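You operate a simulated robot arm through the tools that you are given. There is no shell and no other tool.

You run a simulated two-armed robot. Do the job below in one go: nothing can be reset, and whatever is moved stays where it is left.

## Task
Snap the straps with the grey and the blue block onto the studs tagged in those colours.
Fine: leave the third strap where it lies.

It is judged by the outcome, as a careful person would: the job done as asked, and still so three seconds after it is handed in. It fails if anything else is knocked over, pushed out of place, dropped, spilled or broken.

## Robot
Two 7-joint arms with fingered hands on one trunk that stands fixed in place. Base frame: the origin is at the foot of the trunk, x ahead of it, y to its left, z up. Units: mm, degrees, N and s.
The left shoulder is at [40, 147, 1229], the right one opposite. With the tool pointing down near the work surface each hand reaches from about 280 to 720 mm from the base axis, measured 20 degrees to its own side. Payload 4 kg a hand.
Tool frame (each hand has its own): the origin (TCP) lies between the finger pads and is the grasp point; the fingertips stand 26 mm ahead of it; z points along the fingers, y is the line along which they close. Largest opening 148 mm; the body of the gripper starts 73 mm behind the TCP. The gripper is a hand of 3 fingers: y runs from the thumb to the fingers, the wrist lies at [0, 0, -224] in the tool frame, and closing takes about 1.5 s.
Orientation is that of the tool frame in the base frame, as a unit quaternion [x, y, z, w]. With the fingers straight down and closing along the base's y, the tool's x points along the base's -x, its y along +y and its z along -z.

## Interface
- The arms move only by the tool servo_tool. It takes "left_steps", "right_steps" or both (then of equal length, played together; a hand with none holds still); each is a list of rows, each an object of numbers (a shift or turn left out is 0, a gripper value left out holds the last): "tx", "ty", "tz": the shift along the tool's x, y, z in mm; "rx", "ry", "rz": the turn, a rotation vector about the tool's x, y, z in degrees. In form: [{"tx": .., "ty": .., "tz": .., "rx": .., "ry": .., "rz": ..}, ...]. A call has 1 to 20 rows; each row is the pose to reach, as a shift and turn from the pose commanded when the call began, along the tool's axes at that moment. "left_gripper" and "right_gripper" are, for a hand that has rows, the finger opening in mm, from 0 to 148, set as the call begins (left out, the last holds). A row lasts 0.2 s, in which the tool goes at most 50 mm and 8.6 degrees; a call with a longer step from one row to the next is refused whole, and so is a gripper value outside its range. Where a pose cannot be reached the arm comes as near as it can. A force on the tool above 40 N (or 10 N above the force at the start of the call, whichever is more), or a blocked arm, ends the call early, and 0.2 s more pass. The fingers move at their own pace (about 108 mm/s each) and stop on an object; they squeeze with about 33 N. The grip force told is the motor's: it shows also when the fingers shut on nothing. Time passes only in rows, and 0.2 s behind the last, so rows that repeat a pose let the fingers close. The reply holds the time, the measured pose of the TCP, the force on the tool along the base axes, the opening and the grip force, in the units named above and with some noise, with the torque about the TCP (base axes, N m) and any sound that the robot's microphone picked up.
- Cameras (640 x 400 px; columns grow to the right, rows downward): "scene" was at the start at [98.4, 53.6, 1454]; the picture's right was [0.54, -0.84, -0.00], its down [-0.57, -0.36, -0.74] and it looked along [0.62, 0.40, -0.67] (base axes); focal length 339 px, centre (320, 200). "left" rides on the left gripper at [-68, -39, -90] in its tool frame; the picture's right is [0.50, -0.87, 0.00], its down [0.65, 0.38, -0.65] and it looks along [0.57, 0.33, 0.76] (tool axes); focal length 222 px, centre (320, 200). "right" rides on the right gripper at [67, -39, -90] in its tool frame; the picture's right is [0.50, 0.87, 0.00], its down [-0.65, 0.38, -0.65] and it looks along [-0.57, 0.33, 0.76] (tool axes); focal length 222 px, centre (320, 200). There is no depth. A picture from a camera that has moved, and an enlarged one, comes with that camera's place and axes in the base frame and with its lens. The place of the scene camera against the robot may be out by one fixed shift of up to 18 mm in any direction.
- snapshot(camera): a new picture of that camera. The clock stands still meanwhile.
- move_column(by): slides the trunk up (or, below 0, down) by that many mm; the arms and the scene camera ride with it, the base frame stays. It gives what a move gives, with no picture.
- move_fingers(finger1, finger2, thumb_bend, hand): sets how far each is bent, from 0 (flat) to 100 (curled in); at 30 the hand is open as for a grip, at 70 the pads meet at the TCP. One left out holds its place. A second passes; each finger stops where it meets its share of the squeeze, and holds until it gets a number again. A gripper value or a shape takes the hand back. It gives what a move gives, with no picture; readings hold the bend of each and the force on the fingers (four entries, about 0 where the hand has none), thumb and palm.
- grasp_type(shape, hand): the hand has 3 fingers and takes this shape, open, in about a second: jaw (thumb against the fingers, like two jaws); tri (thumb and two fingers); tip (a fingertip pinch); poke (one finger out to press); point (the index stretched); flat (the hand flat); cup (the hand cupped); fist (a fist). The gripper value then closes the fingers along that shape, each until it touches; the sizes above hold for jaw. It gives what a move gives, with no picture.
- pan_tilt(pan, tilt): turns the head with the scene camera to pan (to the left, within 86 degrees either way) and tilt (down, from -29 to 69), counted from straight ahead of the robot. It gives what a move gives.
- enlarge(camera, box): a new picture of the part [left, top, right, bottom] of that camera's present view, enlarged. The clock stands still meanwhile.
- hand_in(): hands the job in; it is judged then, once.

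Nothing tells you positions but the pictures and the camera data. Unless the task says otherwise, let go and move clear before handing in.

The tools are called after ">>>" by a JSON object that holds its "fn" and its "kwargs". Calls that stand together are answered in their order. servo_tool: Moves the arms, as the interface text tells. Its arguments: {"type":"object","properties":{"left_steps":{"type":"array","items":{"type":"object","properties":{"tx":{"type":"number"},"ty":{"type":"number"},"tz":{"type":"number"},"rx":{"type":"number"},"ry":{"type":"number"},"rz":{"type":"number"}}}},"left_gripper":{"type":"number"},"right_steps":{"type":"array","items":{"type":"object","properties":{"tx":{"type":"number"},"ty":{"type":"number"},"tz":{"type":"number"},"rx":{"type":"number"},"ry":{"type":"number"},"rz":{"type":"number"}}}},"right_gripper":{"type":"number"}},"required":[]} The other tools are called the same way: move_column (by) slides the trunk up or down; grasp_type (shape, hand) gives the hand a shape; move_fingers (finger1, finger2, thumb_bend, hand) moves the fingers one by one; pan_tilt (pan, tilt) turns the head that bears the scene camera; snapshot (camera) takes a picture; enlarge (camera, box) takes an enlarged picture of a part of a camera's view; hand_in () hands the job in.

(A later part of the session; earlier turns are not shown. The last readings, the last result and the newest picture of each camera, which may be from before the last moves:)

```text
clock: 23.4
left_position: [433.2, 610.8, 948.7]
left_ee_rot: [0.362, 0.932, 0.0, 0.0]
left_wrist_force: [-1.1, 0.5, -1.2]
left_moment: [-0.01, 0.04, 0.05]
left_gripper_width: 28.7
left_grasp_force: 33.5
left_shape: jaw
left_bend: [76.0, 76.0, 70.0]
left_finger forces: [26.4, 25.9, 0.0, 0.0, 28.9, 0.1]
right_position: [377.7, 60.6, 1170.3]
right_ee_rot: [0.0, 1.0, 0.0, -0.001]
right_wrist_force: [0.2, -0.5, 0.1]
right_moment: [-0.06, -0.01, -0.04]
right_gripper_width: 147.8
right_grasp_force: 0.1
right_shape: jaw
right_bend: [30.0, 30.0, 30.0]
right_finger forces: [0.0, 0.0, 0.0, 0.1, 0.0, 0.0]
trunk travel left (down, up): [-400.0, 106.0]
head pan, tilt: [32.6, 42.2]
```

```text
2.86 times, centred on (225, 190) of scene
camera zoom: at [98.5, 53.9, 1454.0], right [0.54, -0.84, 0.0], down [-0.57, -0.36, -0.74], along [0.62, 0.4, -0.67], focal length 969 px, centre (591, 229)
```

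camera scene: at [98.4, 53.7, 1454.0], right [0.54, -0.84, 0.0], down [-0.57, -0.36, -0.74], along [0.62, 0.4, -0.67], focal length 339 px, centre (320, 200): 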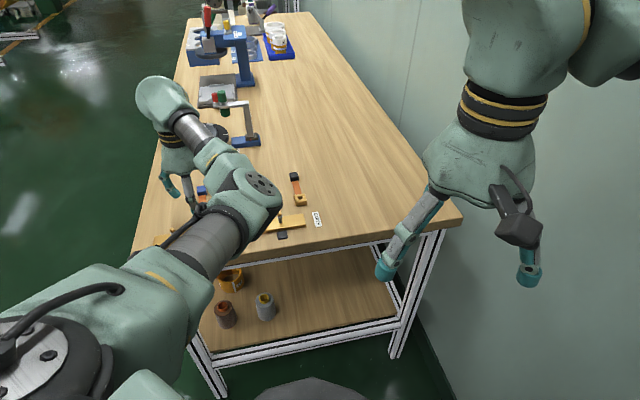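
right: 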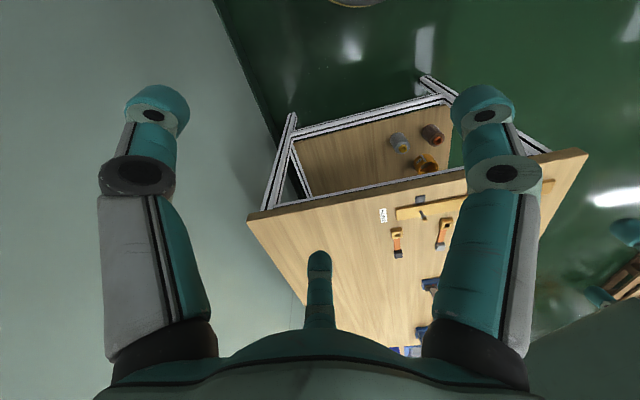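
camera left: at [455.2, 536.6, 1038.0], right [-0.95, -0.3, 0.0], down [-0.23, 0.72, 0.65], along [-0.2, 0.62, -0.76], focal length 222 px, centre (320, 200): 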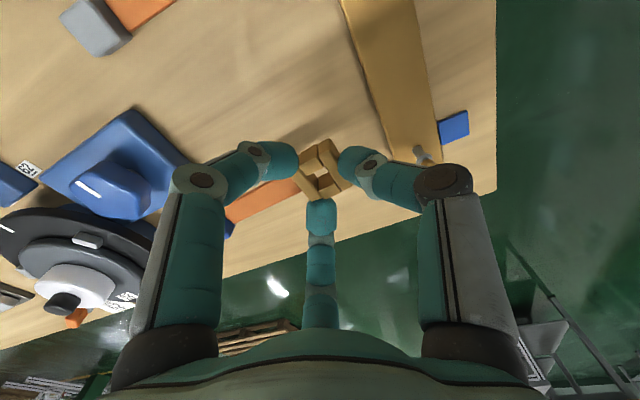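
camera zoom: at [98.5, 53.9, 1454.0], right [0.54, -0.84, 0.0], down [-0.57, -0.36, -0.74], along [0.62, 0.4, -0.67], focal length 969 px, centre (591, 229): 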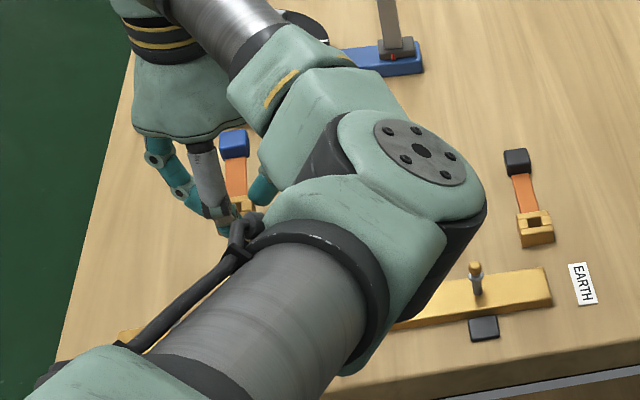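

The strap is stiff and comes up level with the buckle, held firmly; the hole (about 13 mm) is centred on the tool axis. I move aside to where the camera sees the blue stud freely to fix its place precisely.

>>> {"fn": "servo_tool", "kwargs": {"left_steps": [{"tx": 12, "ty": -4}, {"tx": 30, "ty": -10}, {"tx": 50, "ty": -17}, {"tx": 70, "ty": -24}, {"tx": 90, "ty": -31}, {"tx": 106.4, "ty": -37.2}, {"tx": 106.4, "ty": -37.2}, {"tx": 106.4, "ty": -37.2}]}}

>>> {"fn": "snapshot", "kwargs": {"camera": "left"}}

>>> {"fn": "enlarge", "kwargs": {"camera": "left", "box": [290, 10, 390, 90]}}

```text
clock: 25.2
left_position: [328.4, 654.9, 948.1]
left_ee_rot: [0.362, 0.932, 0.0, 0.0]
left_wrist_force: [-0.2, 0.2, -0.7]
left_moment: [-0.07, 0.0, 0.0]
left_gripper_width: 28.6
left_grasp_force: 33.0
left_shape: jaw
left_bend: [76.0, 76.0, 70.0]
left_finger forces: [26.4, 25.9, 0.0, 0.0, 29.0, 0.0]
right_position: [376.3, 59.9, 1170.3]
right_ee_rot: [0.001, 1.0, 0.0, 0.0]
right_wrist_force: [-0.3, 0.1, -0.5]
right_moment: [-0.03, -0.03, 0.02]
right_gripper_width: 147.9
right_grasp_force: 0.1
right_shape: jaw
right_bend: [30.0, 30.0, 30.0]
right_finger forces: [0.1, 0.0, 0.1, 0.0, 0.0, 0.0]
trunk travel left (down, up): [-400.0, 106.0]
head pan, tilt: [32.6, 42.2]
```

```text
taken
camera left: at [351.4, 580.5, 1037.3], right [-0.95, -0.3, 0.0], down [-0.23, 0.72, 0.65], along [-0.2, 0.62, -0.76], focal length 222 px, centre (320, 200)
```

left: 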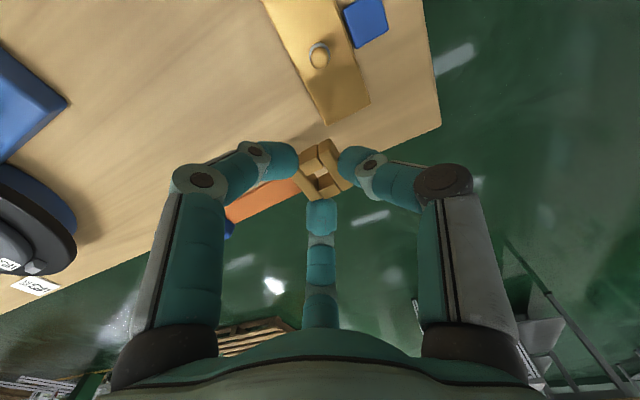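

```text
5.00 times, centred on (340, 50) of left
camera zoom: at [351.4, 580.5, 1037.3], right [-0.95, -0.3, 0.0], down [-0.23, 0.72, 0.65], along [-0.2, 0.62, -0.76], focal length 1111 px, centre (220, 950)
```

zoom: 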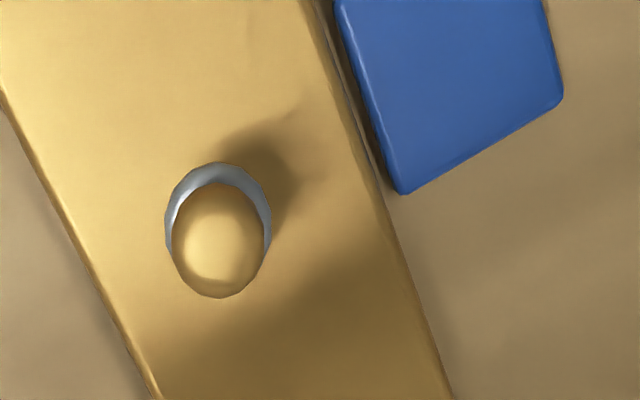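

The stud's axis is 49.2 mm and 27.8 mm off the tool axis in the tool's x and y, i.e. at about (346.4, 601.3). I move the hole exactly over it at this safe height, then lower to just above the head and check.

>>> {"fn": "servo_tool", "kwargs": {"left_steps": [{"tx": -12, "ty": -7}, {"tx": -26, "ty": -14.5}, {"tx": -40, "ty": -22}, {"tx": -49.2, "ty": -27.5}, {"tx": -49.2, "ty": -27.5}, {"tx": -49.2, "ty": -27.5, "tz": 6}, {"tx": -49.2, "ty": -27.5, "tz": 12}, {"tx": -49.2, "ty": -27.5, "tz": 17}, {"tx": -49.2, "ty": -27.5, "tz": 17}]}}

>>> {"fn": "snapshot", "kwargs": {"camera": "left"}}

>>> {"fn": "enlarge", "kwargs": {"camera": "left", "box": [290, 130, 360, 204]}}

```text
clock: 27.2
left_position: [346.6, 601.9, 930.2]
left_ee_rot: [0.362, 0.932, 0.0, 0.0]
left_wrist_force: [-0.3, -0.3, -0.2]
left_moment: [-0.04, 0.05, 0.04]
left_gripper_width: 28.7
left_grasp_force: 33.0
left_shape: jaw
left_bend: [76.0, 76.0, 70.0]
left_finger forces: [26.4, 25.9, 0.0, 0.0, 29.0, 0.0]
right_position: [377.5, 59.2, 1170.3]
right_ee_rot: [0.0, 1.0, 0.0, -0.002]
right_wrist_force: [0.0, -1.1, -0.3]
right_moment: [-0.01, 0.01, 0.01]
right_gripper_width: 147.8
right_grasp_force: 0.0
right_shape: jaw
right_bend: [30.0, 30.0, 30.0]
right_finger forces: [0.1, 0.0, 0.1, 0.0, 0.0, 0.0]
trunk travel left (down, up): [-400.0, 106.0]
head pan, tilt: [32.6, 42.2]
```

```text
taken
camera left: at [369.2, 527.6, 1020.3], right [-0.95, -0.3, 0.0], down [-0.23, 0.72, 0.65], along [-0.2, 0.62, -0.76], focal length 222 px, centre (320, 200)
```

left: 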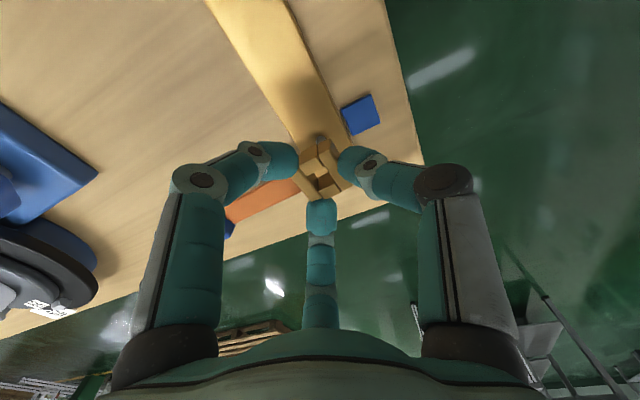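

```text
5.41 times, centred on (325, 167) of left
camera zoom: at [369.2, 527.6, 1020.3], right [-0.95, -0.3, 0.0], down [-0.23, 0.72, 0.65], along [-0.2, 0.62, -0.76], focal length 1201 px, centre (293, 378)
```

zoom: 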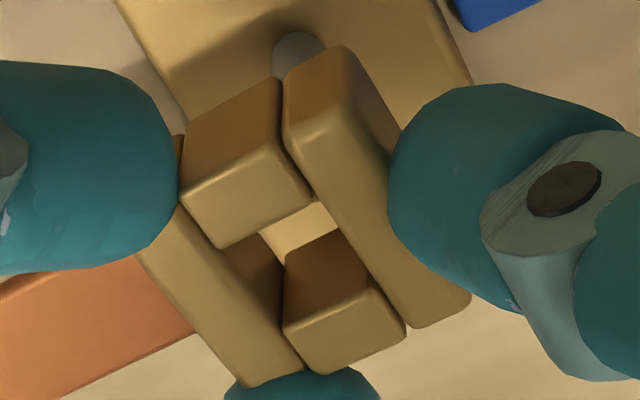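

The stud's post lines up with the hole's axis in the camera's sideways direction. I lower gently in 2 mm rows to slip the hole over the round head and watch the side forces.

>>> {"fn": "servo_tool", "kwargs": {"left_steps": [{"tz": 2}, {"tz": 4}, {"tz": 6}, {"tz": 8}, {"tz": 10}, {"tz": 12}, {"tz": 12}]}}

>>> {"fn": "enlarge", "kwargs": {"camera": "left", "box": [290, 130, 360, 204]}}

```text
clock: 28.8
left_position: [347.3, 600.9, 918.6]
left_ee_rot: [0.364, 0.932, 0.0, 0.0]
left_wrist_force: [-0.2, 0.3, -1.0]
left_moment: [-0.04, 0.01, 0.01]
left_gripper_width: 28.8
left_grasp_force: 32.8
left_shape: jaw
left_bend: [76.0, 76.0, 70.0]
left_finger forces: [26.4, 25.7, 0.0, 0.1, 28.8, 0.0]
right_position: [376.8, 61.4, 1170.2]
right_ee_rot: [0.0, 1.0, 0.0, -0.001]
right_wrist_force: [-0.2, 0.5, 0.0]
right_moment: [0.01, 0.02, 0.03]
right_gripper_width: 147.8
right_grasp_force: 0.1
right_shape: jaw
right_bend: [30.0, 30.0, 30.0]
right_finger forces: [0.0, 0.0, 0.0, 0.0, 0.1, 0.0]
trunk travel left (down, up): [-400.0, 106.0]
head pan, tilt: [32.6, 42.2]
```

```text
5.41 times, centred on (325, 167) of left
camera zoom: at [369.6, 527.4, 1008.2], right [-0.95, -0.3, 0.0], down [-0.23, 0.72, 0.65], along [-0.2, 0.62, -0.76], focal length 1201 px, centre (293, 378)
```

zoom: 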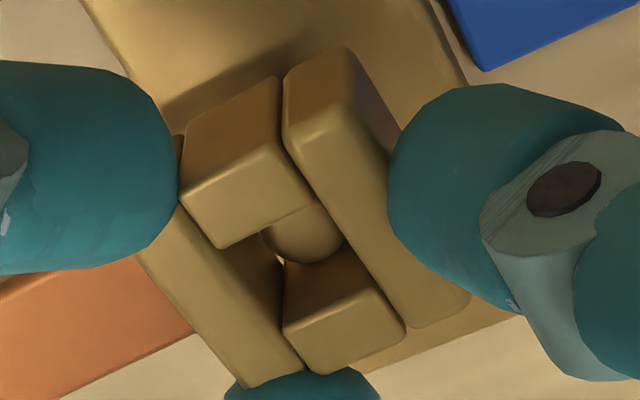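

The head is entering the hole with no force. I zoom in to see how well it is centred.

>>> {"fn": "enlarge", "kwargs": {"camera": "left", "box": [308, 150, 340, 186]}}

```text
11.11 times, centred on (324, 168) of left
camera zoom: at [369.6, 527.4, 1008.2], right [-0.95, -0.3, 0.0], down [-0.23, 0.72, 0.65], along [-0.2, 0.62, -0.76], focal length 2468 px, centre (276, 556)
```

zoom: 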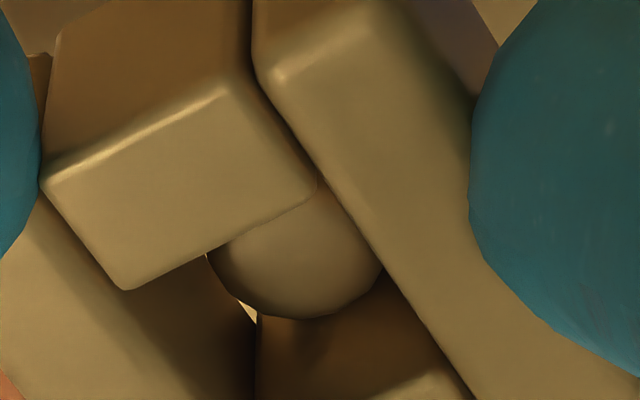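

The head is centred to within about a millimetre; I nudge 0.6 mm and keep lowering in 1 mm rows toward the collar.

>>> {"fn": "servo_tool", "kwargs": {"left_steps": [{"tx": 0.6, "ty": -0.1}, {"tx": 0.6, "ty": -0.1, "tz": 1}, {"tx": 0.6, "ty": -0.1, "tz": 2}, {"tx": 0.6, "ty": -0.1, "tz": 3}, {"tx": 0.6, "ty": -0.1, "tz": 4}, {"tx": 0.6, "ty": -0.1, "tz": 5}, {"tx": 0.6, "ty": -0.1, "tz": 6}, {"tx": 0.6, "ty": -0.1, "tz": 7}, {"tx": 0.6, "ty": -0.1, "tz": 8}, {"tx": 0.6, "ty": -0.1, "tz": 8}]}}

>>> {"fn": "enlarge", "kwargs": {"camera": "left", "box": [290, 130, 360, 204]}}

```text
clock: 31.0
left_position: [345.8, 602.0, 910.2]
left_ee_rot: [0.363, 0.932, 0.0, 0.0]
left_wrist_force: [-0.6, -0.7, 0.3]
left_moment: [-0.01, 0.02, 0.02]
left_gripper_width: 28.6
left_grasp_force: 33.0
left_shape: jaw
left_bend: [76.0, 76.0, 69.0]
left_finger forces: [26.9, 26.3, 0.1, 0.0, 29.6, 0.1]
right_position: [376.9, 60.5, 1170.4]
right_ee_rot: [0.001, 1.0, 0.0, -0.001]
right_wrist_force: [0.0, 1.2, -0.4]
right_moment: [0.0, -0.02, -0.01]
right_gripper_width: 147.7
right_grasp_force: 0.0
right_shape: jaw
right_bend: [30.0, 30.0, 30.0]
right_finger forces: [0.0, 0.0, 0.0, 0.0, 0.1, 0.0]
trunk travel left (down, up): [-400.0, 106.0]
head pan, tilt: [32.6, 42.2]
```

```text
5.41 times, centred on (325, 167) of left
camera zoom: at [368.7, 527.6, 1000.2], right [-0.95, -0.3, 0.0], down [-0.23, 0.72, 0.65], along [-0.2, 0.62, -0.76], focal length 1201 px, centre (293, 378)
```

zoom: 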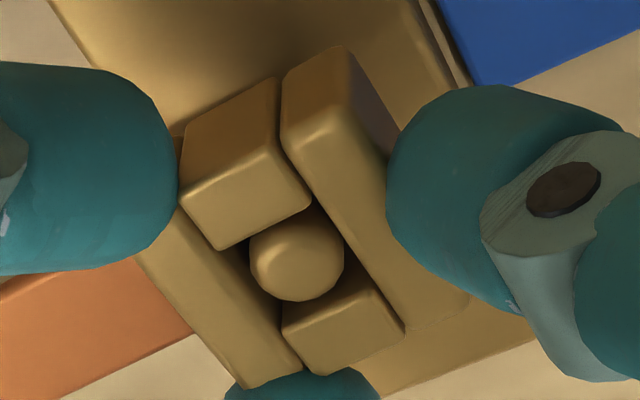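

The head stands nicely in the hole's middle. I keep pressing down for the snap.

>>> {"fn": "servo_tool", "kwargs": {"left_steps": [{"tz": 1}, {"tz": 2}, {"tz": 3}, {"tz": 4}, {"tz": 5}, {"tz": 6}, {"tz": 7}, {"tz": 8}, {"tz": 9}, {"tz": 10}, {"tz": 10}]}}

>>> {"fn": "enlarge", "kwargs": {"camera": "left", "box": [290, 130, 360, 204]}}

```text
clock: 33.4
left_position: [345.9, 602.4, 900.5]
left_ee_rot: [0.363, 0.932, 0.0, 0.001]
left_wrist_force: [-0.6, 0.7, 0.3]
left_moment: [0.0, 0.01, -0.02]
left_gripper_width: 28.7
left_grasp_force: 33.4
left_shape: jaw
left_bend: [76.0, 76.0, 69.0]
left_finger forces: [26.8, 26.2, 0.1, 0.0, 29.4, 0.0]
right_position: [377.7, 60.6, 1170.4]
right_ee_rot: [0.001, 1.0, 0.0, -0.001]
right_wrist_force: [0.6, 0.5, -0.3]
right_moment: [-0.02, 0.0, 0.03]
right_gripper_width: 147.8
right_grasp_force: 0.0
right_shape: jaw
right_bend: [30.0, 30.0, 30.0]
right_finger forces: [0.1, 0.1, 0.0, 0.0, 0.1, 0.1]
trunk travel left (down, up): [-400.0, 106.0]
head pan, tilt: [32.6, 42.2]
```

```text
5.41 times, centred on (325, 167) of left
camera zoom: at [368.7, 527.7, 990.3], right [-0.95, -0.3, 0.0], down [-0.23, 0.72, 0.65], along [-0.2, 0.62, -0.76], focal length 1201 px, centre (293, 378)
```

zoom: 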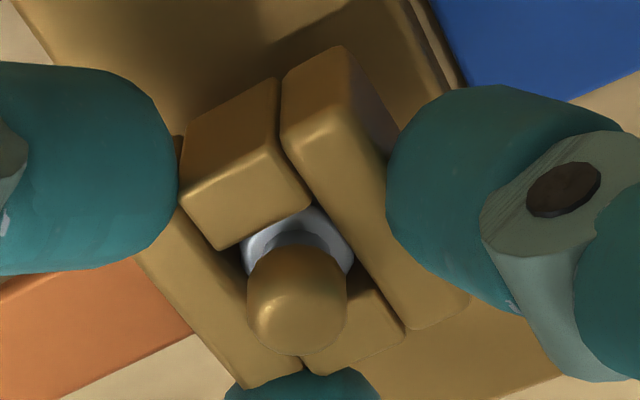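

The collar is now inside the hole with no resistance yet. I keep going down to seat it.

>>> {"fn": "servo_tool", "kwargs": {"left_steps": [{"tz": 1}, {"tz": 2}, {"tz": 3}, {"tz": 4}, {"tz": 5}, {"tz": 6}, {"tz": 7}, {"tz": 8}, {"tz": 8}]}}

>>> {"fn": "enlarge", "kwargs": {"camera": "left", "box": [290, 130, 360, 204]}}

```text
clock: 35.4
left_position: [346.7, 600.6, 893.5]
left_ee_rot: [0.362, 0.932, 0.0, 0.0]
left_wrist_force: [-0.4, 0.2, -1.1]
left_moment: [-0.01, -0.03, -0.01]
left_gripper_width: 28.9
left_grasp_force: 33.3
left_shape: jaw
left_bend: [76.0, 76.0, 69.0]
left_finger forces: [26.8, 26.1, 0.0, 0.0, 29.3, 0.0]
right_position: [378.6, 61.1, 1170.2]
right_ee_rot: [0.001, 1.0, 0.0, -0.001]
right_wrist_force: [0.2, 0.0, -0.2]
right_moment: [0.03, -0.03, -0.01]
right_gripper_width: 148.1
right_grasp_force: 0.0
right_shape: jaw
right_bend: [30.0, 30.0, 30.0]
right_finger forces: [0.0, 0.1, 0.1, 0.0, 0.1, 0.0]
trunk travel left (down, up): [-400.0, 106.0]
head pan, tilt: [32.6, 42.2]
```

```text
5.41 times, centred on (325, 167) of left
camera zoom: at [368.9, 527.8, 982.4], right [-0.95, -0.3, 0.0], down [-0.23, 0.72, 0.65], along [-0.2, 0.62, -0.76], focal length 1201 px, centre (293, 378)
```

zoom: 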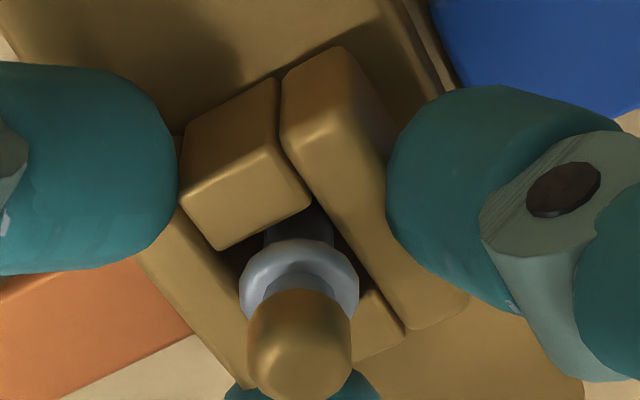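

The collar is now at or above the buckle's top and the post shows below it, still with no force. I continue to the board until contact.

>>> {"fn": "servo_tool", "kwargs": {"left_steps": [{"tz": 1}, {"tz": 2}, {"tz": 3}, {"tz": 4}, {"tz": 5}, {"tz": 6}, {"tz": 7}, {"tz": 8}, {"tz": 8}]}}

>>> {"fn": "enlarge", "kwargs": {"camera": "left", "box": [290, 130, 360, 204]}}

```text
clock: 37.4
left_position: [346.4, 602.7, 890.2]
left_ee_rot: [0.361, 0.932, 0.006, 0.0]
left_wrist_force: [-2.0, -5.9, 25.0]
left_moment: [-0.19, 0.08, 0.0]
left_gripper_width: 30.4
left_grasp_force: 32.7
left_shape: jaw
left_bend: [76.0, 76.0, 71.0]
left_finger forces: [30.2, 28.0, 0.1, 0.0, 38.1, 0.0]
right_position: [376.7, 55.8, 1171.9]
right_ee_rot: [0.0, 1.0, 0.0, 0.0]
right_wrist_force: [0.1, -0.1, 0.4]
right_moment: [0.02, 0.02, 0.0]
right_gripper_width: 147.9
right_grasp_force: 0.1
right_shape: jaw
right_bend: [30.0, 30.0, 30.0]
right_finger forces: [0.0, 0.1, 0.1, 0.0, 0.0, 0.1]
trunk travel left (down, up): [-400.0, 106.0]
head pan, tilt: [32.6, 42.2]
stopped in row 9 (left hand): the force on the tool passed its limit at 41 N (the readings are from after the stop); the commanded pose is now the measured one
```

```text
5.41 times, centred on (325, 167) of left
camera zoom: at [368.5, 526.9, 979.5], right [-0.95, -0.3, -0.01], down [-0.23, 0.71, 0.66], along [-0.19, 0.63, -0.75], focal length 1201 px, centre (293, 378)
```

zoom: 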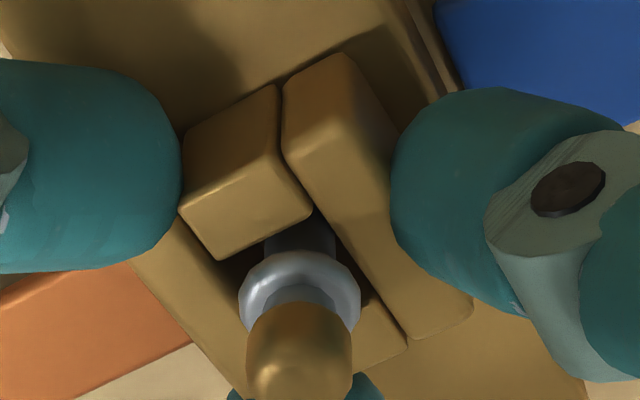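

The buckle bottoms out on the board (about 41 N) with its top some 2–3 mm below the collar, but no click was reported. I test by lifting a few millimetres to feel whether the collar holds it.

>>> {"fn": "servo_tool", "kwargs": {"left_steps": [{"tz": -1}, {"tz": -2}, {"tz": -3}, {"tz": -4}, {"tz": -5}, {"tz": -5}]}}

>>> {"fn": "enlarge", "kwargs": {"camera": "left", "box": [290, 130, 360, 204]}}

```text
clock: 38.8
left_position: [346.1, 603.0, 891.7]
left_ee_rot: [0.363, 0.932, 0.002, -0.001]
left_wrist_force: [-1.0, -3.1, 7.3]
left_moment: [-0.06, -0.01, 0.0]
left_gripper_width: 30.4
left_grasp_force: 32.9
left_shape: jaw
left_bend: [76.0, 76.0, 71.0]
left_finger forces: [29.5, 28.1, 0.0, 0.0, 33.6, 0.0]
right_position: [374.9, 59.3, 1169.8]
right_ee_rot: [0.0, 1.0, 0.001, -0.002]
right_wrist_force: [0.7, 0.7, -0.5]
right_moment: [0.01, -0.01, -0.01]
right_gripper_width: 147.9
right_grasp_force: 0.0
right_shape: jaw
right_bend: [30.0, 30.0, 30.0]
right_finger forces: [0.1, 0.0, 0.0, 0.1, 0.0, 0.1]
trunk travel left (down, up): [-400.0, 106.0]
head pan, tilt: [32.6, 42.2]
```

```text
5.41 times, centred on (325, 167) of left
camera zoom: at [368.7, 527.6, 980.8], right [-0.95, -0.3, 0.0], down [-0.23, 0.72, 0.66], along [-0.19, 0.63, -0.75], focal length 1201 px, centre (293, 378)
```

zoom: 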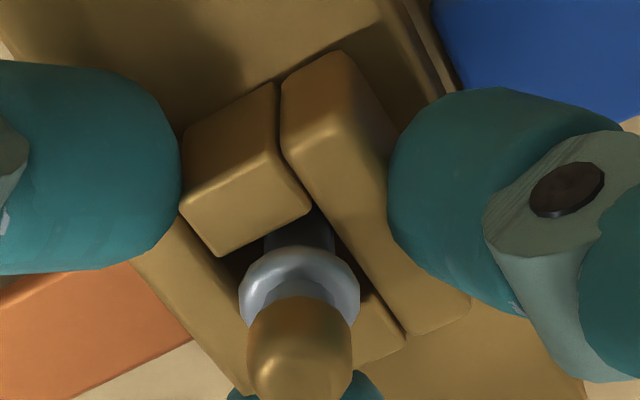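

The press still had some wind-up (force now +7 N). I lift a little further to find the free play and the collar's hold.

>>> {"fn": "servo_tool", "kwargs": {"left_steps": [{"tz": -1}, {"tz": -2}, {"tz": -3}, {"tz": -3}]}}

>>> {"fn": "servo_tool", "kwargs": {"left_steps": [{"tz": -1}, {"tz": -2}, {"tz": -3}, {"tz": -3}]}}

>>> {"fn": "enlarge", "kwargs": {"camera": "left", "box": [290, 130, 360, 204]}}

```text
clock: 39.8
left_position: [347.8, 602.8, 893.6]
left_ee_rot: [0.362, 0.932, 0.001, 0.0]
left_wrist_force: [0.7, 0.2, -5.3]
left_moment: [0.02, -0.01, 0.02]
left_gripper_width: 30.1
left_grasp_force: 33.0
left_shape: jaw
left_bend: [76.0, 76.0, 71.0]
left_finger forces: [28.2, 27.7, 0.0, 0.0, 30.1, 0.0]
right_position: [377.6, 59.6, 1169.7]
right_ee_rot: [0.0, 1.0, 0.0, -0.001]
right_wrist_force: [0.5, 0.8, -0.1]
right_moment: [-0.03, 0.02, 0.02]
right_gripper_width: 148.2
right_grasp_force: 0.0
right_shape: jaw
right_bend: [30.0, 30.0, 30.0]
right_finger forces: [0.0, 0.0, 0.0, 0.0, 0.0, 0.0]
trunk travel left (down, up): [-400.0, 106.0]
head pan, tilt: [32.6, 42.2]
```

```text
clock: 40.8
left_position: [346.9, 603.4, 898.8]
left_ee_rot: [0.362, 0.932, 0.004, -0.001]
left_wrist_force: [-1.3, -0.3, -0.3]
left_moment: [-0.03, 0.0, 0.01]
left_gripper_width: 29.5
left_grasp_force: 33.4
left_shape: jaw
left_bend: [76.0, 76.0, 69.0]
left_finger forces: [27.4, 27.0, 0.0, 0.0, 29.6, 0.0]
right_position: [376.9, 58.5, 1171.5]
right_ee_rot: [0.0, 1.0, 0.001, -0.001]
right_wrist_force: [0.3, 1.0, -0.4]
right_moment: [0.01, 0.01, -0.05]
right_gripper_width: 147.8
right_grasp_force: 0.0
right_shape: jaw
right_bend: [30.0, 30.0, 30.0]
right_finger forces: [0.0, 0.1, 0.0, 0.1, 0.0, 0.0]
trunk travel left (down, up): [-400.0, 106.0]
head pan, tilt: [32.6, 42.2]
```

```text
5.41 times, centred on (325, 167) of left
camera zoom: at [369.1, 528.2, 988.1], right [-0.95, -0.3, -0.01], down [-0.23, 0.72, 0.66], along [-0.19, 0.63, -0.75], focal length 1201 px, centre (293, 378)
```

zoom: 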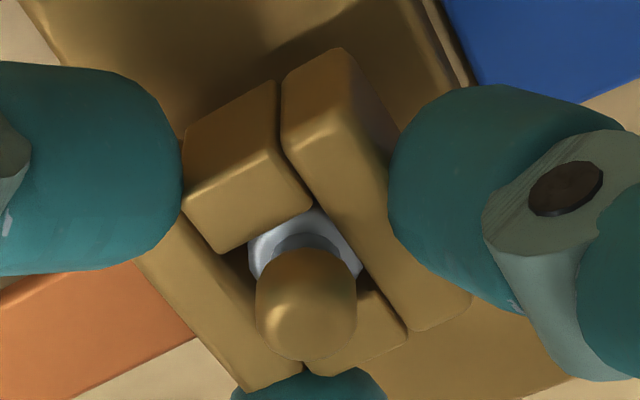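

There was a brief 5 N catch around z≈893.6 while lifting, then it came free, so the collar does grip somewhat. I press again in small separately read steps to feel the snap on the way down.

>>> {"fn": "servo_tool", "kwargs": {"left_steps": [{"tz": 1}]}}

>>> {"fn": "servo_tool", "kwargs": {"left_steps": [{"tz": 1}]}}

>>> {"fn": "servo_tool", "kwargs": {"left_steps": [{"tz": 1}]}}

>>> {"fn": "servo_tool", "kwargs": {"left_steps": [{"tz": 1}]}}

>>> {"fn": "servo_tool", "kwargs": {"left_steps": [{"tz": 1}]}}

>>> {"fn": "servo_tool", "kwargs": {"left_steps": [{"tz": 1}]}}

>>> {"fn": "servo_tool", "kwargs": {"left_steps": [{"tz": 1}]}}

>>> {"fn": "servo_tool", "kwargs": {"left_steps": [{"tz": 1}]}}

```text
clock: 41.2
left_position: [348.2, 603.7, 896.5]
left_ee_rot: [0.362, 0.932, 0.003, 0.0]
left_wrist_force: [0.4, -1.1, -1.2]
left_moment: [-0.01, 0.01, 0.01]
left_gripper_width: 29.5
left_grasp_force: 33.0
left_shape: jaw
left_bend: [76.0, 76.0, 69.0]
left_finger forces: [27.3, 26.9, 0.0, 0.0, 29.6, 0.0]
right_position: [378.1, 59.8, 1170.1]
right_ee_rot: [0.001, 1.0, -0.001, -0.001]
right_wrist_force: [-0.8, -0.7, 0.7]
right_moment: [-0.04, 0.0, 0.0]
right_gripper_width: 148.0
right_grasp_force: 0.1
right_shape: jaw
right_bend: [30.0, 30.0, 30.0]
right_finger forces: [0.0, 0.0, 0.0, 0.1, 0.0, 0.0]
trunk travel left (down, up): [-400.0, 106.0]
head pan, tilt: [32.6, 42.2]
```

```text
clock: 41.6
left_position: [346.7, 603.8, 894.3]
left_ee_rot: [0.362, 0.932, 0.003, 0.0]
left_wrist_force: [0.3, 0.0, -0.7]
left_moment: [-0.01, 0.01, 0.0]
left_gripper_width: 29.6
left_grasp_force: 33.0
left_shape: jaw
left_bend: [76.0, 76.0, 69.0]
left_finger forces: [27.3, 27.0, 0.0, 0.1, 29.6, 0.1]
right_position: [376.9, 62.0, 1170.9]
right_ee_rot: [-0.001, 1.0, 0.0, -0.002]
right_wrist_force: [-0.3, -0.1, 0.2]
right_moment: [0.0, 0.0, 0.0]
right_gripper_width: 148.1
right_grasp_force: 0.0
right_shape: jaw
right_bend: [30.0, 30.0, 30.0]
right_finger forces: [0.1, 0.0, 0.0, 0.0, 0.0, 0.0]
trunk travel left (down, up): [-400.0, 106.0]
head pan, tilt: [32.6, 42.2]
```

```text
clock: 42.0
left_position: [347.3, 603.0, 894.1]
left_ee_rot: [0.363, 0.932, 0.002, 0.0]
left_wrist_force: [0.2, -1.1, -1.7]
left_moment: [-0.02, 0.0, 0.03]
left_gripper_width: 29.3
left_grasp_force: 33.1
left_shape: jaw
left_bend: [76.0, 76.0, 69.0]
left_finger forces: [27.5, 27.0, 0.0, 0.1, 29.8, 0.0]
right_position: [378.1, 61.5, 1170.9]
right_ee_rot: [0.0, 1.0, 0.0, -0.001]
right_wrist_force: [0.1, -0.2, -0.1]
right_moment: [-0.02, 0.02, -0.01]
right_gripper_width: 147.8
right_grasp_force: 0.0
right_shape: jaw
right_bend: [30.0, 30.0, 30.0]
right_finger forces: [0.1, 0.0, 0.0, 0.0, 0.1, 0.1]
trunk travel left (down, up): [-400.0, 106.0]
head pan, tilt: [32.6, 42.2]
```

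```text
clock: 42.4
left_position: [347.1, 603.7, 892.6]
left_ee_rot: [0.362, 0.932, 0.003, 0.0]
left_wrist_force: [-1.3, -0.2, -1.0]
left_moment: [-0.05, 0.02, -0.01]
left_gripper_width: 29.3
left_grasp_force: 33.3
left_shape: jaw
left_bend: [76.0, 76.0, 69.0]
left_finger forces: [27.5, 27.2, 0.0, 0.0, 29.6, 0.0]
right_position: [377.0, 60.4, 1169.7]
right_ee_rot: [0.0, 1.0, -0.001, -0.001]
right_wrist_force: [0.8, -0.7, -0.7]
right_moment: [-0.01, 0.01, -0.02]
right_gripper_width: 147.8
right_grasp_force: 0.1
right_shape: jaw
right_bend: [30.0, 30.0, 30.0]
right_finger forces: [0.0, 0.0, 0.0, 0.0, 0.0, 0.0]
trunk travel left (down, up): [-400.0, 106.0]
head pan, tilt: [32.6, 42.2]
```

```text
clock: 42.8
left_position: [347.4, 604.5, 892.1]
left_ee_rot: [0.363, 0.932, 0.002, 0.0]
left_wrist_force: [0.2, -1.1, -0.4]
left_moment: [-0.02, 0.04, 0.0]
left_gripper_width: 29.4
left_grasp_force: 33.2
left_shape: jaw
left_bend: [76.0, 76.0, 69.0]
left_finger forces: [27.5, 27.1, 0.1, 0.0, 29.7, 0.0]
right_position: [376.6, 59.9, 1170.4]
right_ee_rot: [0.0, 1.0, 0.0, 0.0]
right_wrist_force: [-0.2, -0.5, 1.3]
right_moment: [0.01, -0.02, 0.0]
right_gripper_width: 148.0
right_grasp_force: 0.0
right_shape: jaw
right_bend: [30.0, 30.0, 30.0]
right_finger forces: [0.0, 0.1, 0.1, 0.1, 0.0, 0.0]
trunk travel left (down, up): [-400.0, 106.0]
head pan, tilt: [32.6, 42.2]
```

```text
clock: 43.2
left_position: [346.2, 603.4, 892.2]
left_ee_rot: [0.363, 0.932, 0.003, 0.0]
left_wrist_force: [0.2, 0.3, 0.9]
left_moment: [-0.03, 0.0, -0.02]
left_gripper_width: 29.6
left_grasp_force: 32.5
left_shape: jaw
left_bend: [76.0, 76.0, 69.0]
left_finger forces: [27.6, 27.4, 0.0, 0.0, 29.6, 0.0]
right_position: [376.9, 59.2, 1170.0]
right_ee_rot: [0.0, 1.0, 0.0, -0.001]
right_wrist_force: [-0.5, 0.5, 0.1]
right_moment: [0.02, 0.02, 0.01]
right_gripper_width: 148.2
right_grasp_force: 0.0
right_shape: jaw
right_bend: [30.0, 30.0, 30.0]
right_finger forces: [0.0, 0.0, 0.0, 0.0, 0.0, 0.0]
trunk travel left (down, up): [-400.0, 106.0]
head pan, tilt: [32.6, 42.2]
```

```text
clock: 43.6
left_position: [347.0, 603.6, 891.2]
left_ee_rot: [0.363, 0.932, 0.003, 0.001]
left_wrist_force: [-0.7, 1.9, 8.0]
left_moment: [0.01, -0.03, 0.02]
left_gripper_width: 29.2
left_grasp_force: 33.4
left_shape: jaw
left_bend: [76.0, 76.0, 71.0]
left_finger forces: [28.4, 28.2, 0.1, 0.0, 30.0, 0.1]
right_position: [377.4, 60.1, 1171.1]
right_ee_rot: [0.0, 1.0, 0.001, -0.001]
right_wrist_force: [-0.2, -0.1, 0.2]
right_moment: [-0.01, 0.01, -0.01]
right_gripper_width: 147.7
right_grasp_force: 0.3
right_shape: jaw
right_bend: [30.0, 30.0, 30.0]
right_finger forces: [0.0, 0.0, 0.0, 0.0, 0.0, 0.1]
trunk travel left (down, up): [-400.0, 106.0]
head pan, tilt: [32.6, 42.2]
```

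```text
clock: 44.0
left_position: [346.7, 602.2, 890.0]
left_ee_rot: [0.362, 0.932, 0.004, 0.001]
left_wrist_force: [1.2, 1.5, 14.4]
left_moment: [0.04, -0.07, 0.0]
left_gripper_width: 29.6
left_grasp_force: 33.3
left_shape: jaw
left_bend: [76.0, 76.0, 71.0]
left_finger forces: [29.3, 29.1, 0.0, 0.0, 30.6, 0.1]
right_position: [376.2, 60.4, 1170.1]
right_ee_rot: [0.001, 1.0, 0.001, 0.001]
right_wrist_force: [-0.1, 0.4, 0.3]
right_moment: [0.0, 0.04, 0.01]
right_gripper_width: 147.8
right_grasp_force: 0.0
right_shape: jaw
right_bend: [30.0, 30.0, 30.0]
right_finger forces: [0.1, 0.1, 0.0, 0.0, 0.0, 0.0]
trunk travel left (down, up): [-400.0, 106.0]
head pan, tilt: [32.6, 42.2]
```

Going down it moves freely past the collar and only meets resistance at z≈891.5, rising about 7 N per mm. I look at how it sits before pressing harder.

>>> {"fn": "enlarge", "kwargs": {"camera": "left", "box": [280, 110, 380, 204]}}

>>> {"fn": "servo_tool", "kwargs": {"left_steps": [{"tz": 1}, {"tz": 2}, {"tz": 3}]}}

>>> {"fn": "enlarge", "kwargs": {"camera": "left", "box": [280, 110, 380, 204]}}

```text
4.26 times, centred on (330, 157) of left
camera zoom: at [368.6, 527.9, 980.3], right [-0.95, -0.3, -0.01], down [-0.23, 0.72, 0.66], along [-0.19, 0.63, -0.75], focal length 945 px, centre (277, 383)
```

zoom: 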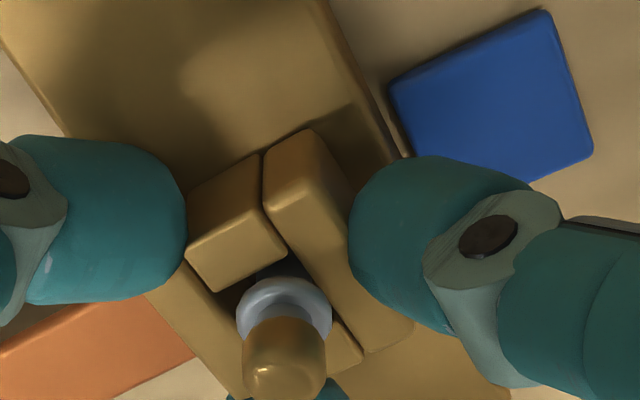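

```text
clock: 44.8
left_position: [346.8, 601.9, 889.0]
left_ee_rot: [0.361, 0.933, 0.005, 0.001]
left_wrist_force: [0.5, 2.8, 30.5]
left_moment: [0.14, -0.09, -0.03]
left_gripper_width: 30.3
left_grasp_force: 33.2
left_shape: jaw
left_bend: [76.0, 76.0, 72.0]
left_finger forces: [31.6, 31.4, 0.0, 0.1, 32.7, 0.0]
right_position: [375.2, 56.7, 1171.5]
right_ee_rot: [0.0, 1.0, 0.002, 0.0]
right_wrist_force: [0.2, -1.0, 0.4]
right_moment: [0.01, 0.03, -0.01]
right_gripper_width: 147.9
right_grasp_force: 0.2
right_shape: jaw
right_bend: [30.0, 30.0, 30.0]
right_finger forces: [0.0, 0.0, 0.0, 0.0, 0.1, 0.0]
trunk travel left (down, up): [-400.0, 106.0]
head pan, tilt: [32.6, 42.2]
```

```text
4.26 times, centred on (330, 157) of left
camera zoom: at [368.1, 527.1, 979.0], right [-0.95, -0.3, -0.01], down [-0.23, 0.71, 0.66], along [-0.19, 0.63, -0.75], focal length 945 px, centre (277, 383)
```

zoom: 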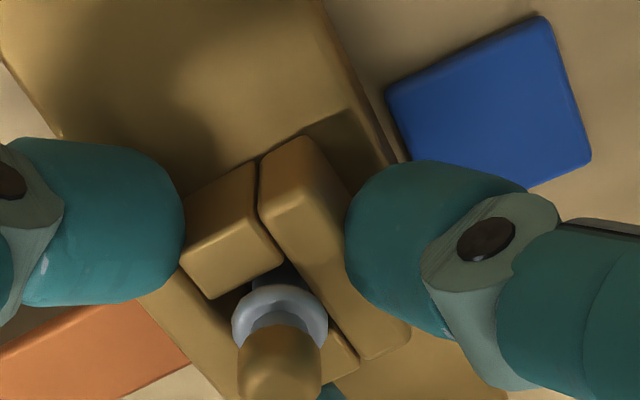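

Pressed to 30 N and no click. I now ease up in single-millimetre steps to read whether the collar holds the buckle back.

>>> {"fn": "servo_tool", "kwargs": {"left_steps": [{"tz": -1}, {"tz": -2}, {"tz": -3}]}}

>>> {"fn": "servo_tool", "kwargs": {"left_steps": [{"tz": -1}]}}

>>> {"fn": "servo_tool", "kwargs": {"left_steps": [{"tz": -1}]}}

>>> {"fn": "servo_tool", "kwargs": {"left_steps": [{"tz": -1}]}}

>>> {"fn": "servo_tool", "kwargs": {"left_steps": [{"tz": -1}]}}

>>> {"fn": "enlarge", "kwargs": {"camera": "left", "box": [280, 110, 380, 204]}}

```text
clock: 45.6
left_position: [345.8, 601.7, 889.7]
left_ee_rot: [0.362, 0.932, 0.005, -0.001]
left_wrist_force: [1.1, 5.8, 21.7]
left_moment: [0.19, -0.11, -0.04]
left_gripper_width: 30.5
left_grasp_force: 33.4
left_shape: jaw
left_bend: [76.0, 76.0, 72.0]
left_finger forces: [31.1, 32.2, 0.0, 0.1, 30.7, 0.0]
right_position: [374.3, 58.0, 1171.2]
right_ee_rot: [0.0, 1.0, 0.0, 0.0]
right_wrist_force: [-0.1, -0.2, 0.2]
right_moment: [0.0, 0.01, -0.02]
right_gripper_width: 147.7
right_grasp_force: 0.1
right_shape: jaw
right_bend: [30.0, 30.0, 30.0]
right_finger forces: [0.0, 0.0, 0.1, 0.0, 0.0, 0.0]
trunk travel left (down, up): [-400.0, 106.0]
head pan, tilt: [32.6, 42.2]
```

```text
clock: 46.0
left_position: [347.0, 602.9, 891.0]
left_ee_rot: [0.362, 0.932, 0.003, -0.001]
left_wrist_force: [0.2, 6.2, 16.2]
left_moment: [0.16, -0.09, -0.03]
left_gripper_width: 30.1
left_grasp_force: 33.4
left_shape: jaw
left_bend: [76.0, 76.0, 72.0]
left_finger forces: [30.4, 31.7, 0.0, 0.0, 30.8, 0.0]
right_position: [377.0, 58.2, 1171.0]
right_ee_rot: [0.0, 1.0, 0.0, -0.001]
right_wrist_force: [-0.4, 0.6, 0.6]
right_moment: [-0.02, 0.03, 0.0]
right_gripper_width: 147.8
right_grasp_force: 0.1
right_shape: jaw
right_bend: [30.0, 30.0, 30.0]
right_finger forces: [0.0, 0.1, 0.1, 0.0, 0.0, 0.0]
trunk travel left (down, up): [-400.0, 106.0]
head pan, tilt: [32.6, 42.2]
```

```text
clock: 46.4
left_position: [347.2, 600.8, 890.9]
left_ee_rot: [0.362, 0.932, 0.002, 0.0]
left_wrist_force: [-0.9, 2.8, 10.5]
left_moment: [0.12, -0.02, -0.01]
left_gripper_width: 30.0
left_grasp_force: 32.9
left_shape: jaw
left_bend: [76.0, 76.0, 71.0]
left_finger forces: [29.0, 30.5, 0.0, 0.0, 31.4, 0.0]
right_position: [375.7, 60.3, 1171.1]
right_ee_rot: [0.0, 1.0, 0.001, -0.001]
right_wrist_force: [-0.4, 0.1, -0.2]
right_moment: [-0.02, -0.04, 0.02]
right_gripper_width: 147.9
right_grasp_force: 0.0
right_shape: jaw
right_bend: [30.0, 30.0, 30.0]
right_finger forces: [0.0, 0.0, 0.1, 0.1, 0.1, 0.0]
trunk travel left (down, up): [-400.0, 106.0]
head pan, tilt: [32.6, 42.2]
```

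```text
clock: 46.8
left_position: [345.7, 602.0, 891.0]
left_ee_rot: [0.363, 0.932, 0.001, 0.001]
left_wrist_force: [-0.7, 1.7, 4.1]
left_moment: [0.0, -0.02, 0.01]
left_gripper_width: 29.8
left_grasp_force: 33.0
left_shape: jaw
left_bend: [76.0, 76.0, 71.0]
left_finger forces: [28.3, 29.1, 0.0, 0.1, 31.3, 0.0]
right_position: [376.3, 59.8, 1171.0]
right_ee_rot: [0.0, 1.0, 0.0, -0.001]
right_wrist_force: [0.2, 0.5, 0.4]
right_moment: [0.04, 0.0, -0.01]
right_gripper_width: 148.1
right_grasp_force: 0.0
right_shape: jaw
right_bend: [30.0, 30.0, 30.0]
right_finger forces: [0.0, 0.1, 0.0, 0.0, 0.0, 0.1]
trunk travel left (down, up): [-400.0, 106.0]
head pan, tilt: [32.6, 42.2]
```

```text
clock: 47.2
left_position: [348.3, 602.1, 891.9]
left_ee_rot: [0.362, 0.932, 0.002, 0.001]
left_wrist_force: [0.4, 0.5, -0.4]
left_moment: [-0.01, 0.01, -0.02]
left_gripper_width: 29.5
left_grasp_force: 33.4
left_shape: jaw
left_bend: [76.0, 76.0, 71.0]
left_finger forces: [28.3, 28.1, 0.0, 0.1, 31.2, 0.0]
right_position: [377.3, 60.7, 1170.5]
right_ee_rot: [0.0, 1.0, -0.001, -0.001]
right_wrist_force: [0.2, 0.1, 0.8]
right_moment: [0.0, 0.0, -0.01]
right_gripper_width: 147.8
right_grasp_force: 0.0
right_shape: jaw
right_bend: [30.0, 30.0, 30.0]
right_finger forces: [0.1, 0.0, 0.0, 0.0, 0.1, 0.0]
trunk travel left (down, up): [-400.0, 106.0]
head pan, tilt: [32.6, 42.2]
```

```text
4.26 times, centred on (330, 157) of left
camera zoom: at [369.7, 528.4, 982.0], right [-0.95, -0.3, 0.0], down [-0.23, 0.72, 0.66], along [-0.19, 0.63, -0.76], focal length 945 px, centre (277, 383)
```

zoom: 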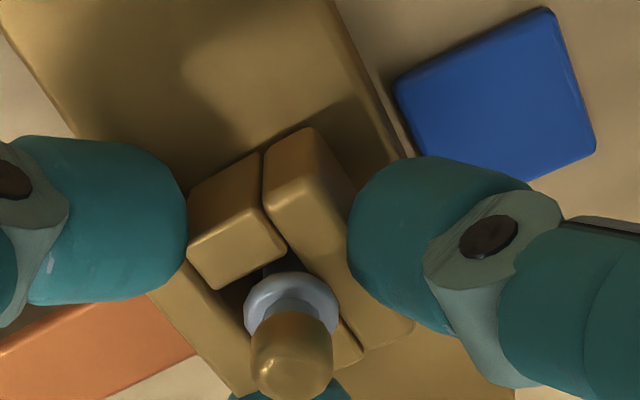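

>>> {"fn": "servo_tool", "kwargs": {"left_steps": [{"tz": -1}]}}

>>> {"fn": "servo_tool", "kwargs": {"left_steps": [{"tz": -1}]}}

>>> {"fn": "servo_tool", "kwargs": {"left_steps": [{"tz": -0.7}]}}

>>> {"fn": "servo_tool", "kwargs": {"left_steps": [{"tz": -0.7}]}}

>>> {"fn": "enlarge", "kwargs": {"camera": "left", "box": [280, 110, 380, 204]}}

```text
clock: 47.6
left_position: [347.5, 602.9, 893.4]
left_ee_rot: [0.362, 0.932, 0.003, 0.0]
left_wrist_force: [-0.4, -0.6, -3.8]
left_moment: [-0.01, 0.0, 0.0]
left_gripper_width: 29.9
left_grasp_force: 33.1
left_shape: jaw
left_bend: [76.0, 76.0, 71.0]
left_finger forces: [28.0, 27.5, 0.1, 0.1, 31.0, 0.0]
right_position: [377.5, 61.9, 1170.8]
right_ee_rot: [0.001, 1.0, -0.001, -0.001]
right_wrist_force: [0.1, 0.8, 0.5]
right_moment: [-0.04, 0.0, 0.01]
right_gripper_width: 147.6
right_grasp_force: 0.0
right_shape: jaw
right_bend: [30.0, 30.0, 30.0]
right_finger forces: [0.1, 0.0, 0.0, 0.1, 0.0, 0.0]
trunk travel left (down, up): [-400.0, 106.0]
head pan, tilt: [32.6, 42.2]
```

```text
clock: 48.0
left_position: [347.5, 603.8, 892.7]
left_ee_rot: [0.362, 0.932, 0.001, -0.001]
left_wrist_force: [0.9, -0.6, -9.6]
left_moment: [0.03, -0.02, 0.0]
left_gripper_width: 29.1
left_grasp_force: 32.8
left_shape: jaw
left_bend: [76.0, 76.0, 71.0]
left_finger forces: [27.5, 26.8, 0.1, 0.0, 29.7, 0.0]
right_position: [376.9, 62.3, 1171.0]
right_ee_rot: [0.0, 1.0, 0.0, -0.001]
right_wrist_force: [-0.4, -0.9, 0.5]
right_moment: [-0.02, -0.02, 0.0]
right_gripper_width: 147.8
right_grasp_force: 0.0
right_shape: jaw
right_bend: [30.0, 30.0, 30.0]
right_finger forces: [0.0, 0.1, 0.1, 0.0, 0.1, 0.0]
trunk travel left (down, up): [-400.0, 106.0]
head pan, tilt: [32.6, 42.2]
```

```text
clock: 48.4
left_position: [347.8, 603.6, 894.5]
left_ee_rot: [0.362, 0.932, 0.001, 0.0]
left_wrist_force: [-0.6, -1.7, -13.8]
left_moment: [0.0, -0.03, -0.04]
left_gripper_width: 29.4
left_grasp_force: 33.3
left_shape: jaw
left_bend: [76.0, 76.0, 69.0]
left_finger forces: [26.5, 26.1, 0.0, 0.0, 29.2, 0.0]
right_position: [379.3, 61.3, 1169.9]
right_ee_rot: [0.0, 1.0, -0.001, -0.001]
right_wrist_force: [-0.3, 0.1, 0.4]
right_moment: [0.0, -0.03, 0.02]
right_gripper_width: 147.9
right_grasp_force: 0.1
right_shape: jaw
right_bend: [30.0, 30.0, 30.0]
right_finger forces: [0.1, 0.1, 0.0, 0.0, 0.0, 0.0]
trunk travel left (down, up): [-400.0, 106.0]
head pan, tilt: [32.6, 42.2]
```

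```text
clock: 48.8
left_position: [347.8, 604.7, 897.0]
left_ee_rot: [0.362, 0.932, 0.004, 0.0]
left_wrist_force: [-2.9, -4.1, -1.5]
left_moment: [-0.19, 0.09, -0.02]
left_gripper_width: 29.3
left_grasp_force: 32.4
left_shape: jaw
left_bend: [76.0, 76.0, 69.0]
left_finger forces: [26.8, 26.0, 0.0, 0.0, 33.0, 0.1]
right_position: [377.7, 61.4, 1170.4]
right_ee_rot: [0.0, 1.0, 0.0, -0.001]
right_wrist_force: [-0.4, 0.9, -0.1]
right_moment: [-0.01, 0.0, 0.0]
right_gripper_width: 147.8
right_grasp_force: 0.0
right_shape: jaw
right_bend: [30.0, 30.0, 30.0]
right_finger forces: [0.0, 0.1, 0.0, 0.1, 0.1, 0.1]
trunk travel left (down, up): [-400.0, 106.0]
head pan, tilt: [32.6, 42.2]
```

```text
4.26 times, centred on (330, 157) of left
camera zoom: at [369.6, 530.3, 986.1], right [-0.95, -0.3, 0.0], down [-0.23, 0.72, 0.66], along [-0.2, 0.63, -0.75], focal length 945 px, centre (277, 383)
```

zoom: 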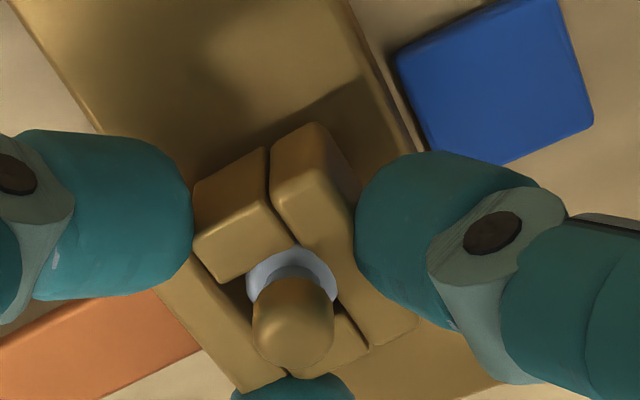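

The buckle resisted about 14 N before coming off the seat, which is a real hold; but the hand has drifted about 2 mm sideways since the stop, which could also cause a catch. I re-centre on the stud and check before pressing again.

>>> {"fn": "servo_tool", "kwargs": {"left_steps": [{"ty": -0.8, "tx": -0.2}, {"ty": -1.6, "tx": -0.4}, {"ty": -1.6, "tx": -0.4}]}}

>>> {"fn": "enlarge", "kwargs": {"camera": "left", "box": [290, 130, 360, 204]}}

```text
clock: 49.6
left_position: [345.9, 601.7, 896.8]
left_ee_rot: [0.363, 0.932, 0.003, 0.0]
left_wrist_force: [0.6, 0.0, -0.2]
left_moment: [-0.01, 0.03, 0.02]
left_gripper_width: 29.3
left_grasp_force: 33.4
left_shape: jaw
left_bend: [76.0, 76.0, 69.0]
left_finger forces: [27.2, 27.1, 0.0, 0.0, 29.3, 0.0]
right_position: [377.1, 60.8, 1170.4]
right_ee_rot: [0.001, 1.0, 0.0, -0.001]
right_wrist_force: [0.0, -0.3, 0.3]
right_moment: [0.02, -0.02, 0.0]
right_gripper_width: 148.1
right_grasp_force: 0.1
right_shape: jaw
right_bend: [30.0, 30.0, 30.0]
right_finger forces: [0.0, 0.0, 0.0, 0.0, 0.1, 0.0]
trunk travel left (down, up): [-400.0, 106.0]
head pan, tilt: [32.6, 42.2]
```

```text
5.41 times, centred on (325, 167) of left
camera zoom: at [368.4, 526.8, 986.3], right [-0.95, -0.3, 0.0], down [-0.23, 0.72, 0.66], along [-0.19, 0.63, -0.75], focal length 1201 px, centre (293, 378)
```

zoom: 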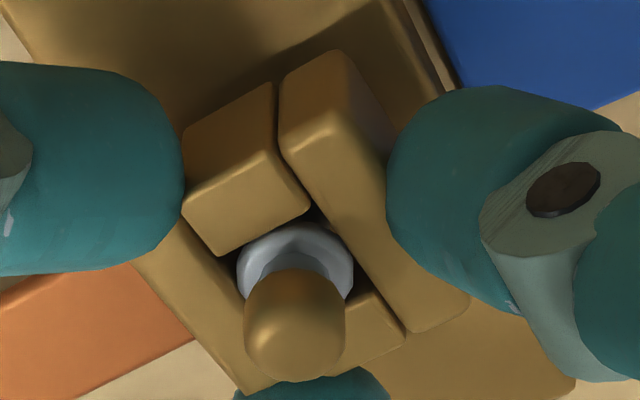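

Centred and force-free now. I press down again straight to the seat.

>>> {"fn": "servo_tool", "kwargs": {"left_steps": [{"tz": 1}, {"tz": 2}, {"tz": 3}, {"tz": 4}, {"tz": 5}, {"tz": 6}, {"tz": 7}, {"tz": 8}, {"tz": 9}, {"tz": 9}]}}

>>> {"fn": "servo_tool", "kwargs": {"left_steps": [{"tz": -1}, {"tz": -2}, {"tz": -3}, {"tz": -4}]}}

>>> {"fn": "enlarge", "kwargs": {"camera": "left", "box": [290, 130, 360, 204]}}

```text
clock: 51.8
left_position: [346.3, 600.5, 889.9]
left_ee_rot: [0.362, 0.932, 0.005, 0.0]
left_wrist_force: [2.2, 1.2, 21.7]
left_moment: [0.06, -0.1, -0.02]
left_gripper_width: 30.0
left_grasp_force: 32.9
left_shape: jaw
left_bend: [76.0, 76.0, 71.0]
left_finger forces: [30.7, 30.0, 0.0, 0.0, 31.1, 0.0]
right_position: [376.5, 57.3, 1171.5]
right_ee_rot: [0.0, 1.0, 0.001, 0.0]
right_wrist_force: [-0.6, 1.1, 0.2]
right_moment: [0.01, 0.0, 0.0]
right_gripper_width: 147.8
right_grasp_force: 0.1
right_shape: jaw
right_bend: [30.0, 30.0, 30.0]
right_finger forces: [0.0, 0.1, 0.0, 0.0, 0.0, 0.0]
trunk travel left (down, up): [-400.0, 106.0]
head pan, tilt: [32.6, 42.2]
```

```text
clock: 52.8
left_position: [345.7, 601.0, 890.6]
left_ee_rot: [0.362, 0.932, 0.002, -0.001]
left_wrist_force: [0.5, 0.6, 5.3]
left_moment: [0.1, -0.07, 0.01]
left_gripper_width: 29.6
left_grasp_force: 33.5
left_shape: jaw
left_bend: [76.0, 76.0, 71.0]
left_finger forces: [29.2, 29.5, 0.0, 0.0, 30.6, 0.0]
right_position: [377.4, 60.1, 1170.9]
right_ee_rot: [-0.001, 1.0, -0.001, -0.001]
right_wrist_force: [0.0, -0.2, -0.2]
right_moment: [0.0, -0.01, 0.0]
right_gripper_width: 147.9
right_grasp_force: 0.0
right_shape: jaw
right_bend: [30.0, 30.0, 30.0]
right_finger forces: [0.0, 0.1, 0.0, 0.0, 0.0, 0.0]
trunk travel left (down, up): [-400.0, 106.0]
head pan, tilt: [32.6, 42.2]
```

```text
5.41 times, centred on (325, 167) of left
camera zoom: at [368.1, 526.6, 980.8], right [-0.95, -0.3, 0.0], down [-0.23, 0.72, 0.66], along [-0.2, 0.63, -0.75], focal length 1201 px, centre (293, 378)
```

zoom: 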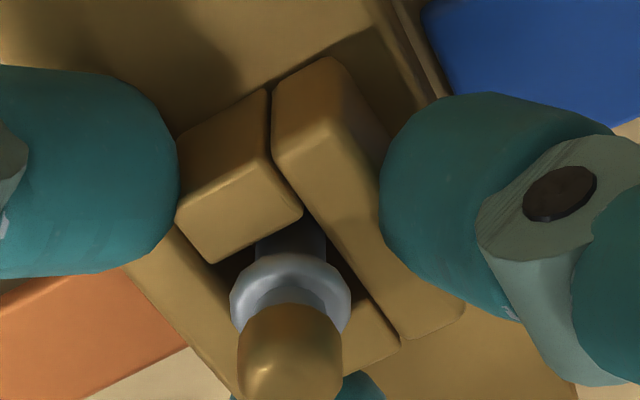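

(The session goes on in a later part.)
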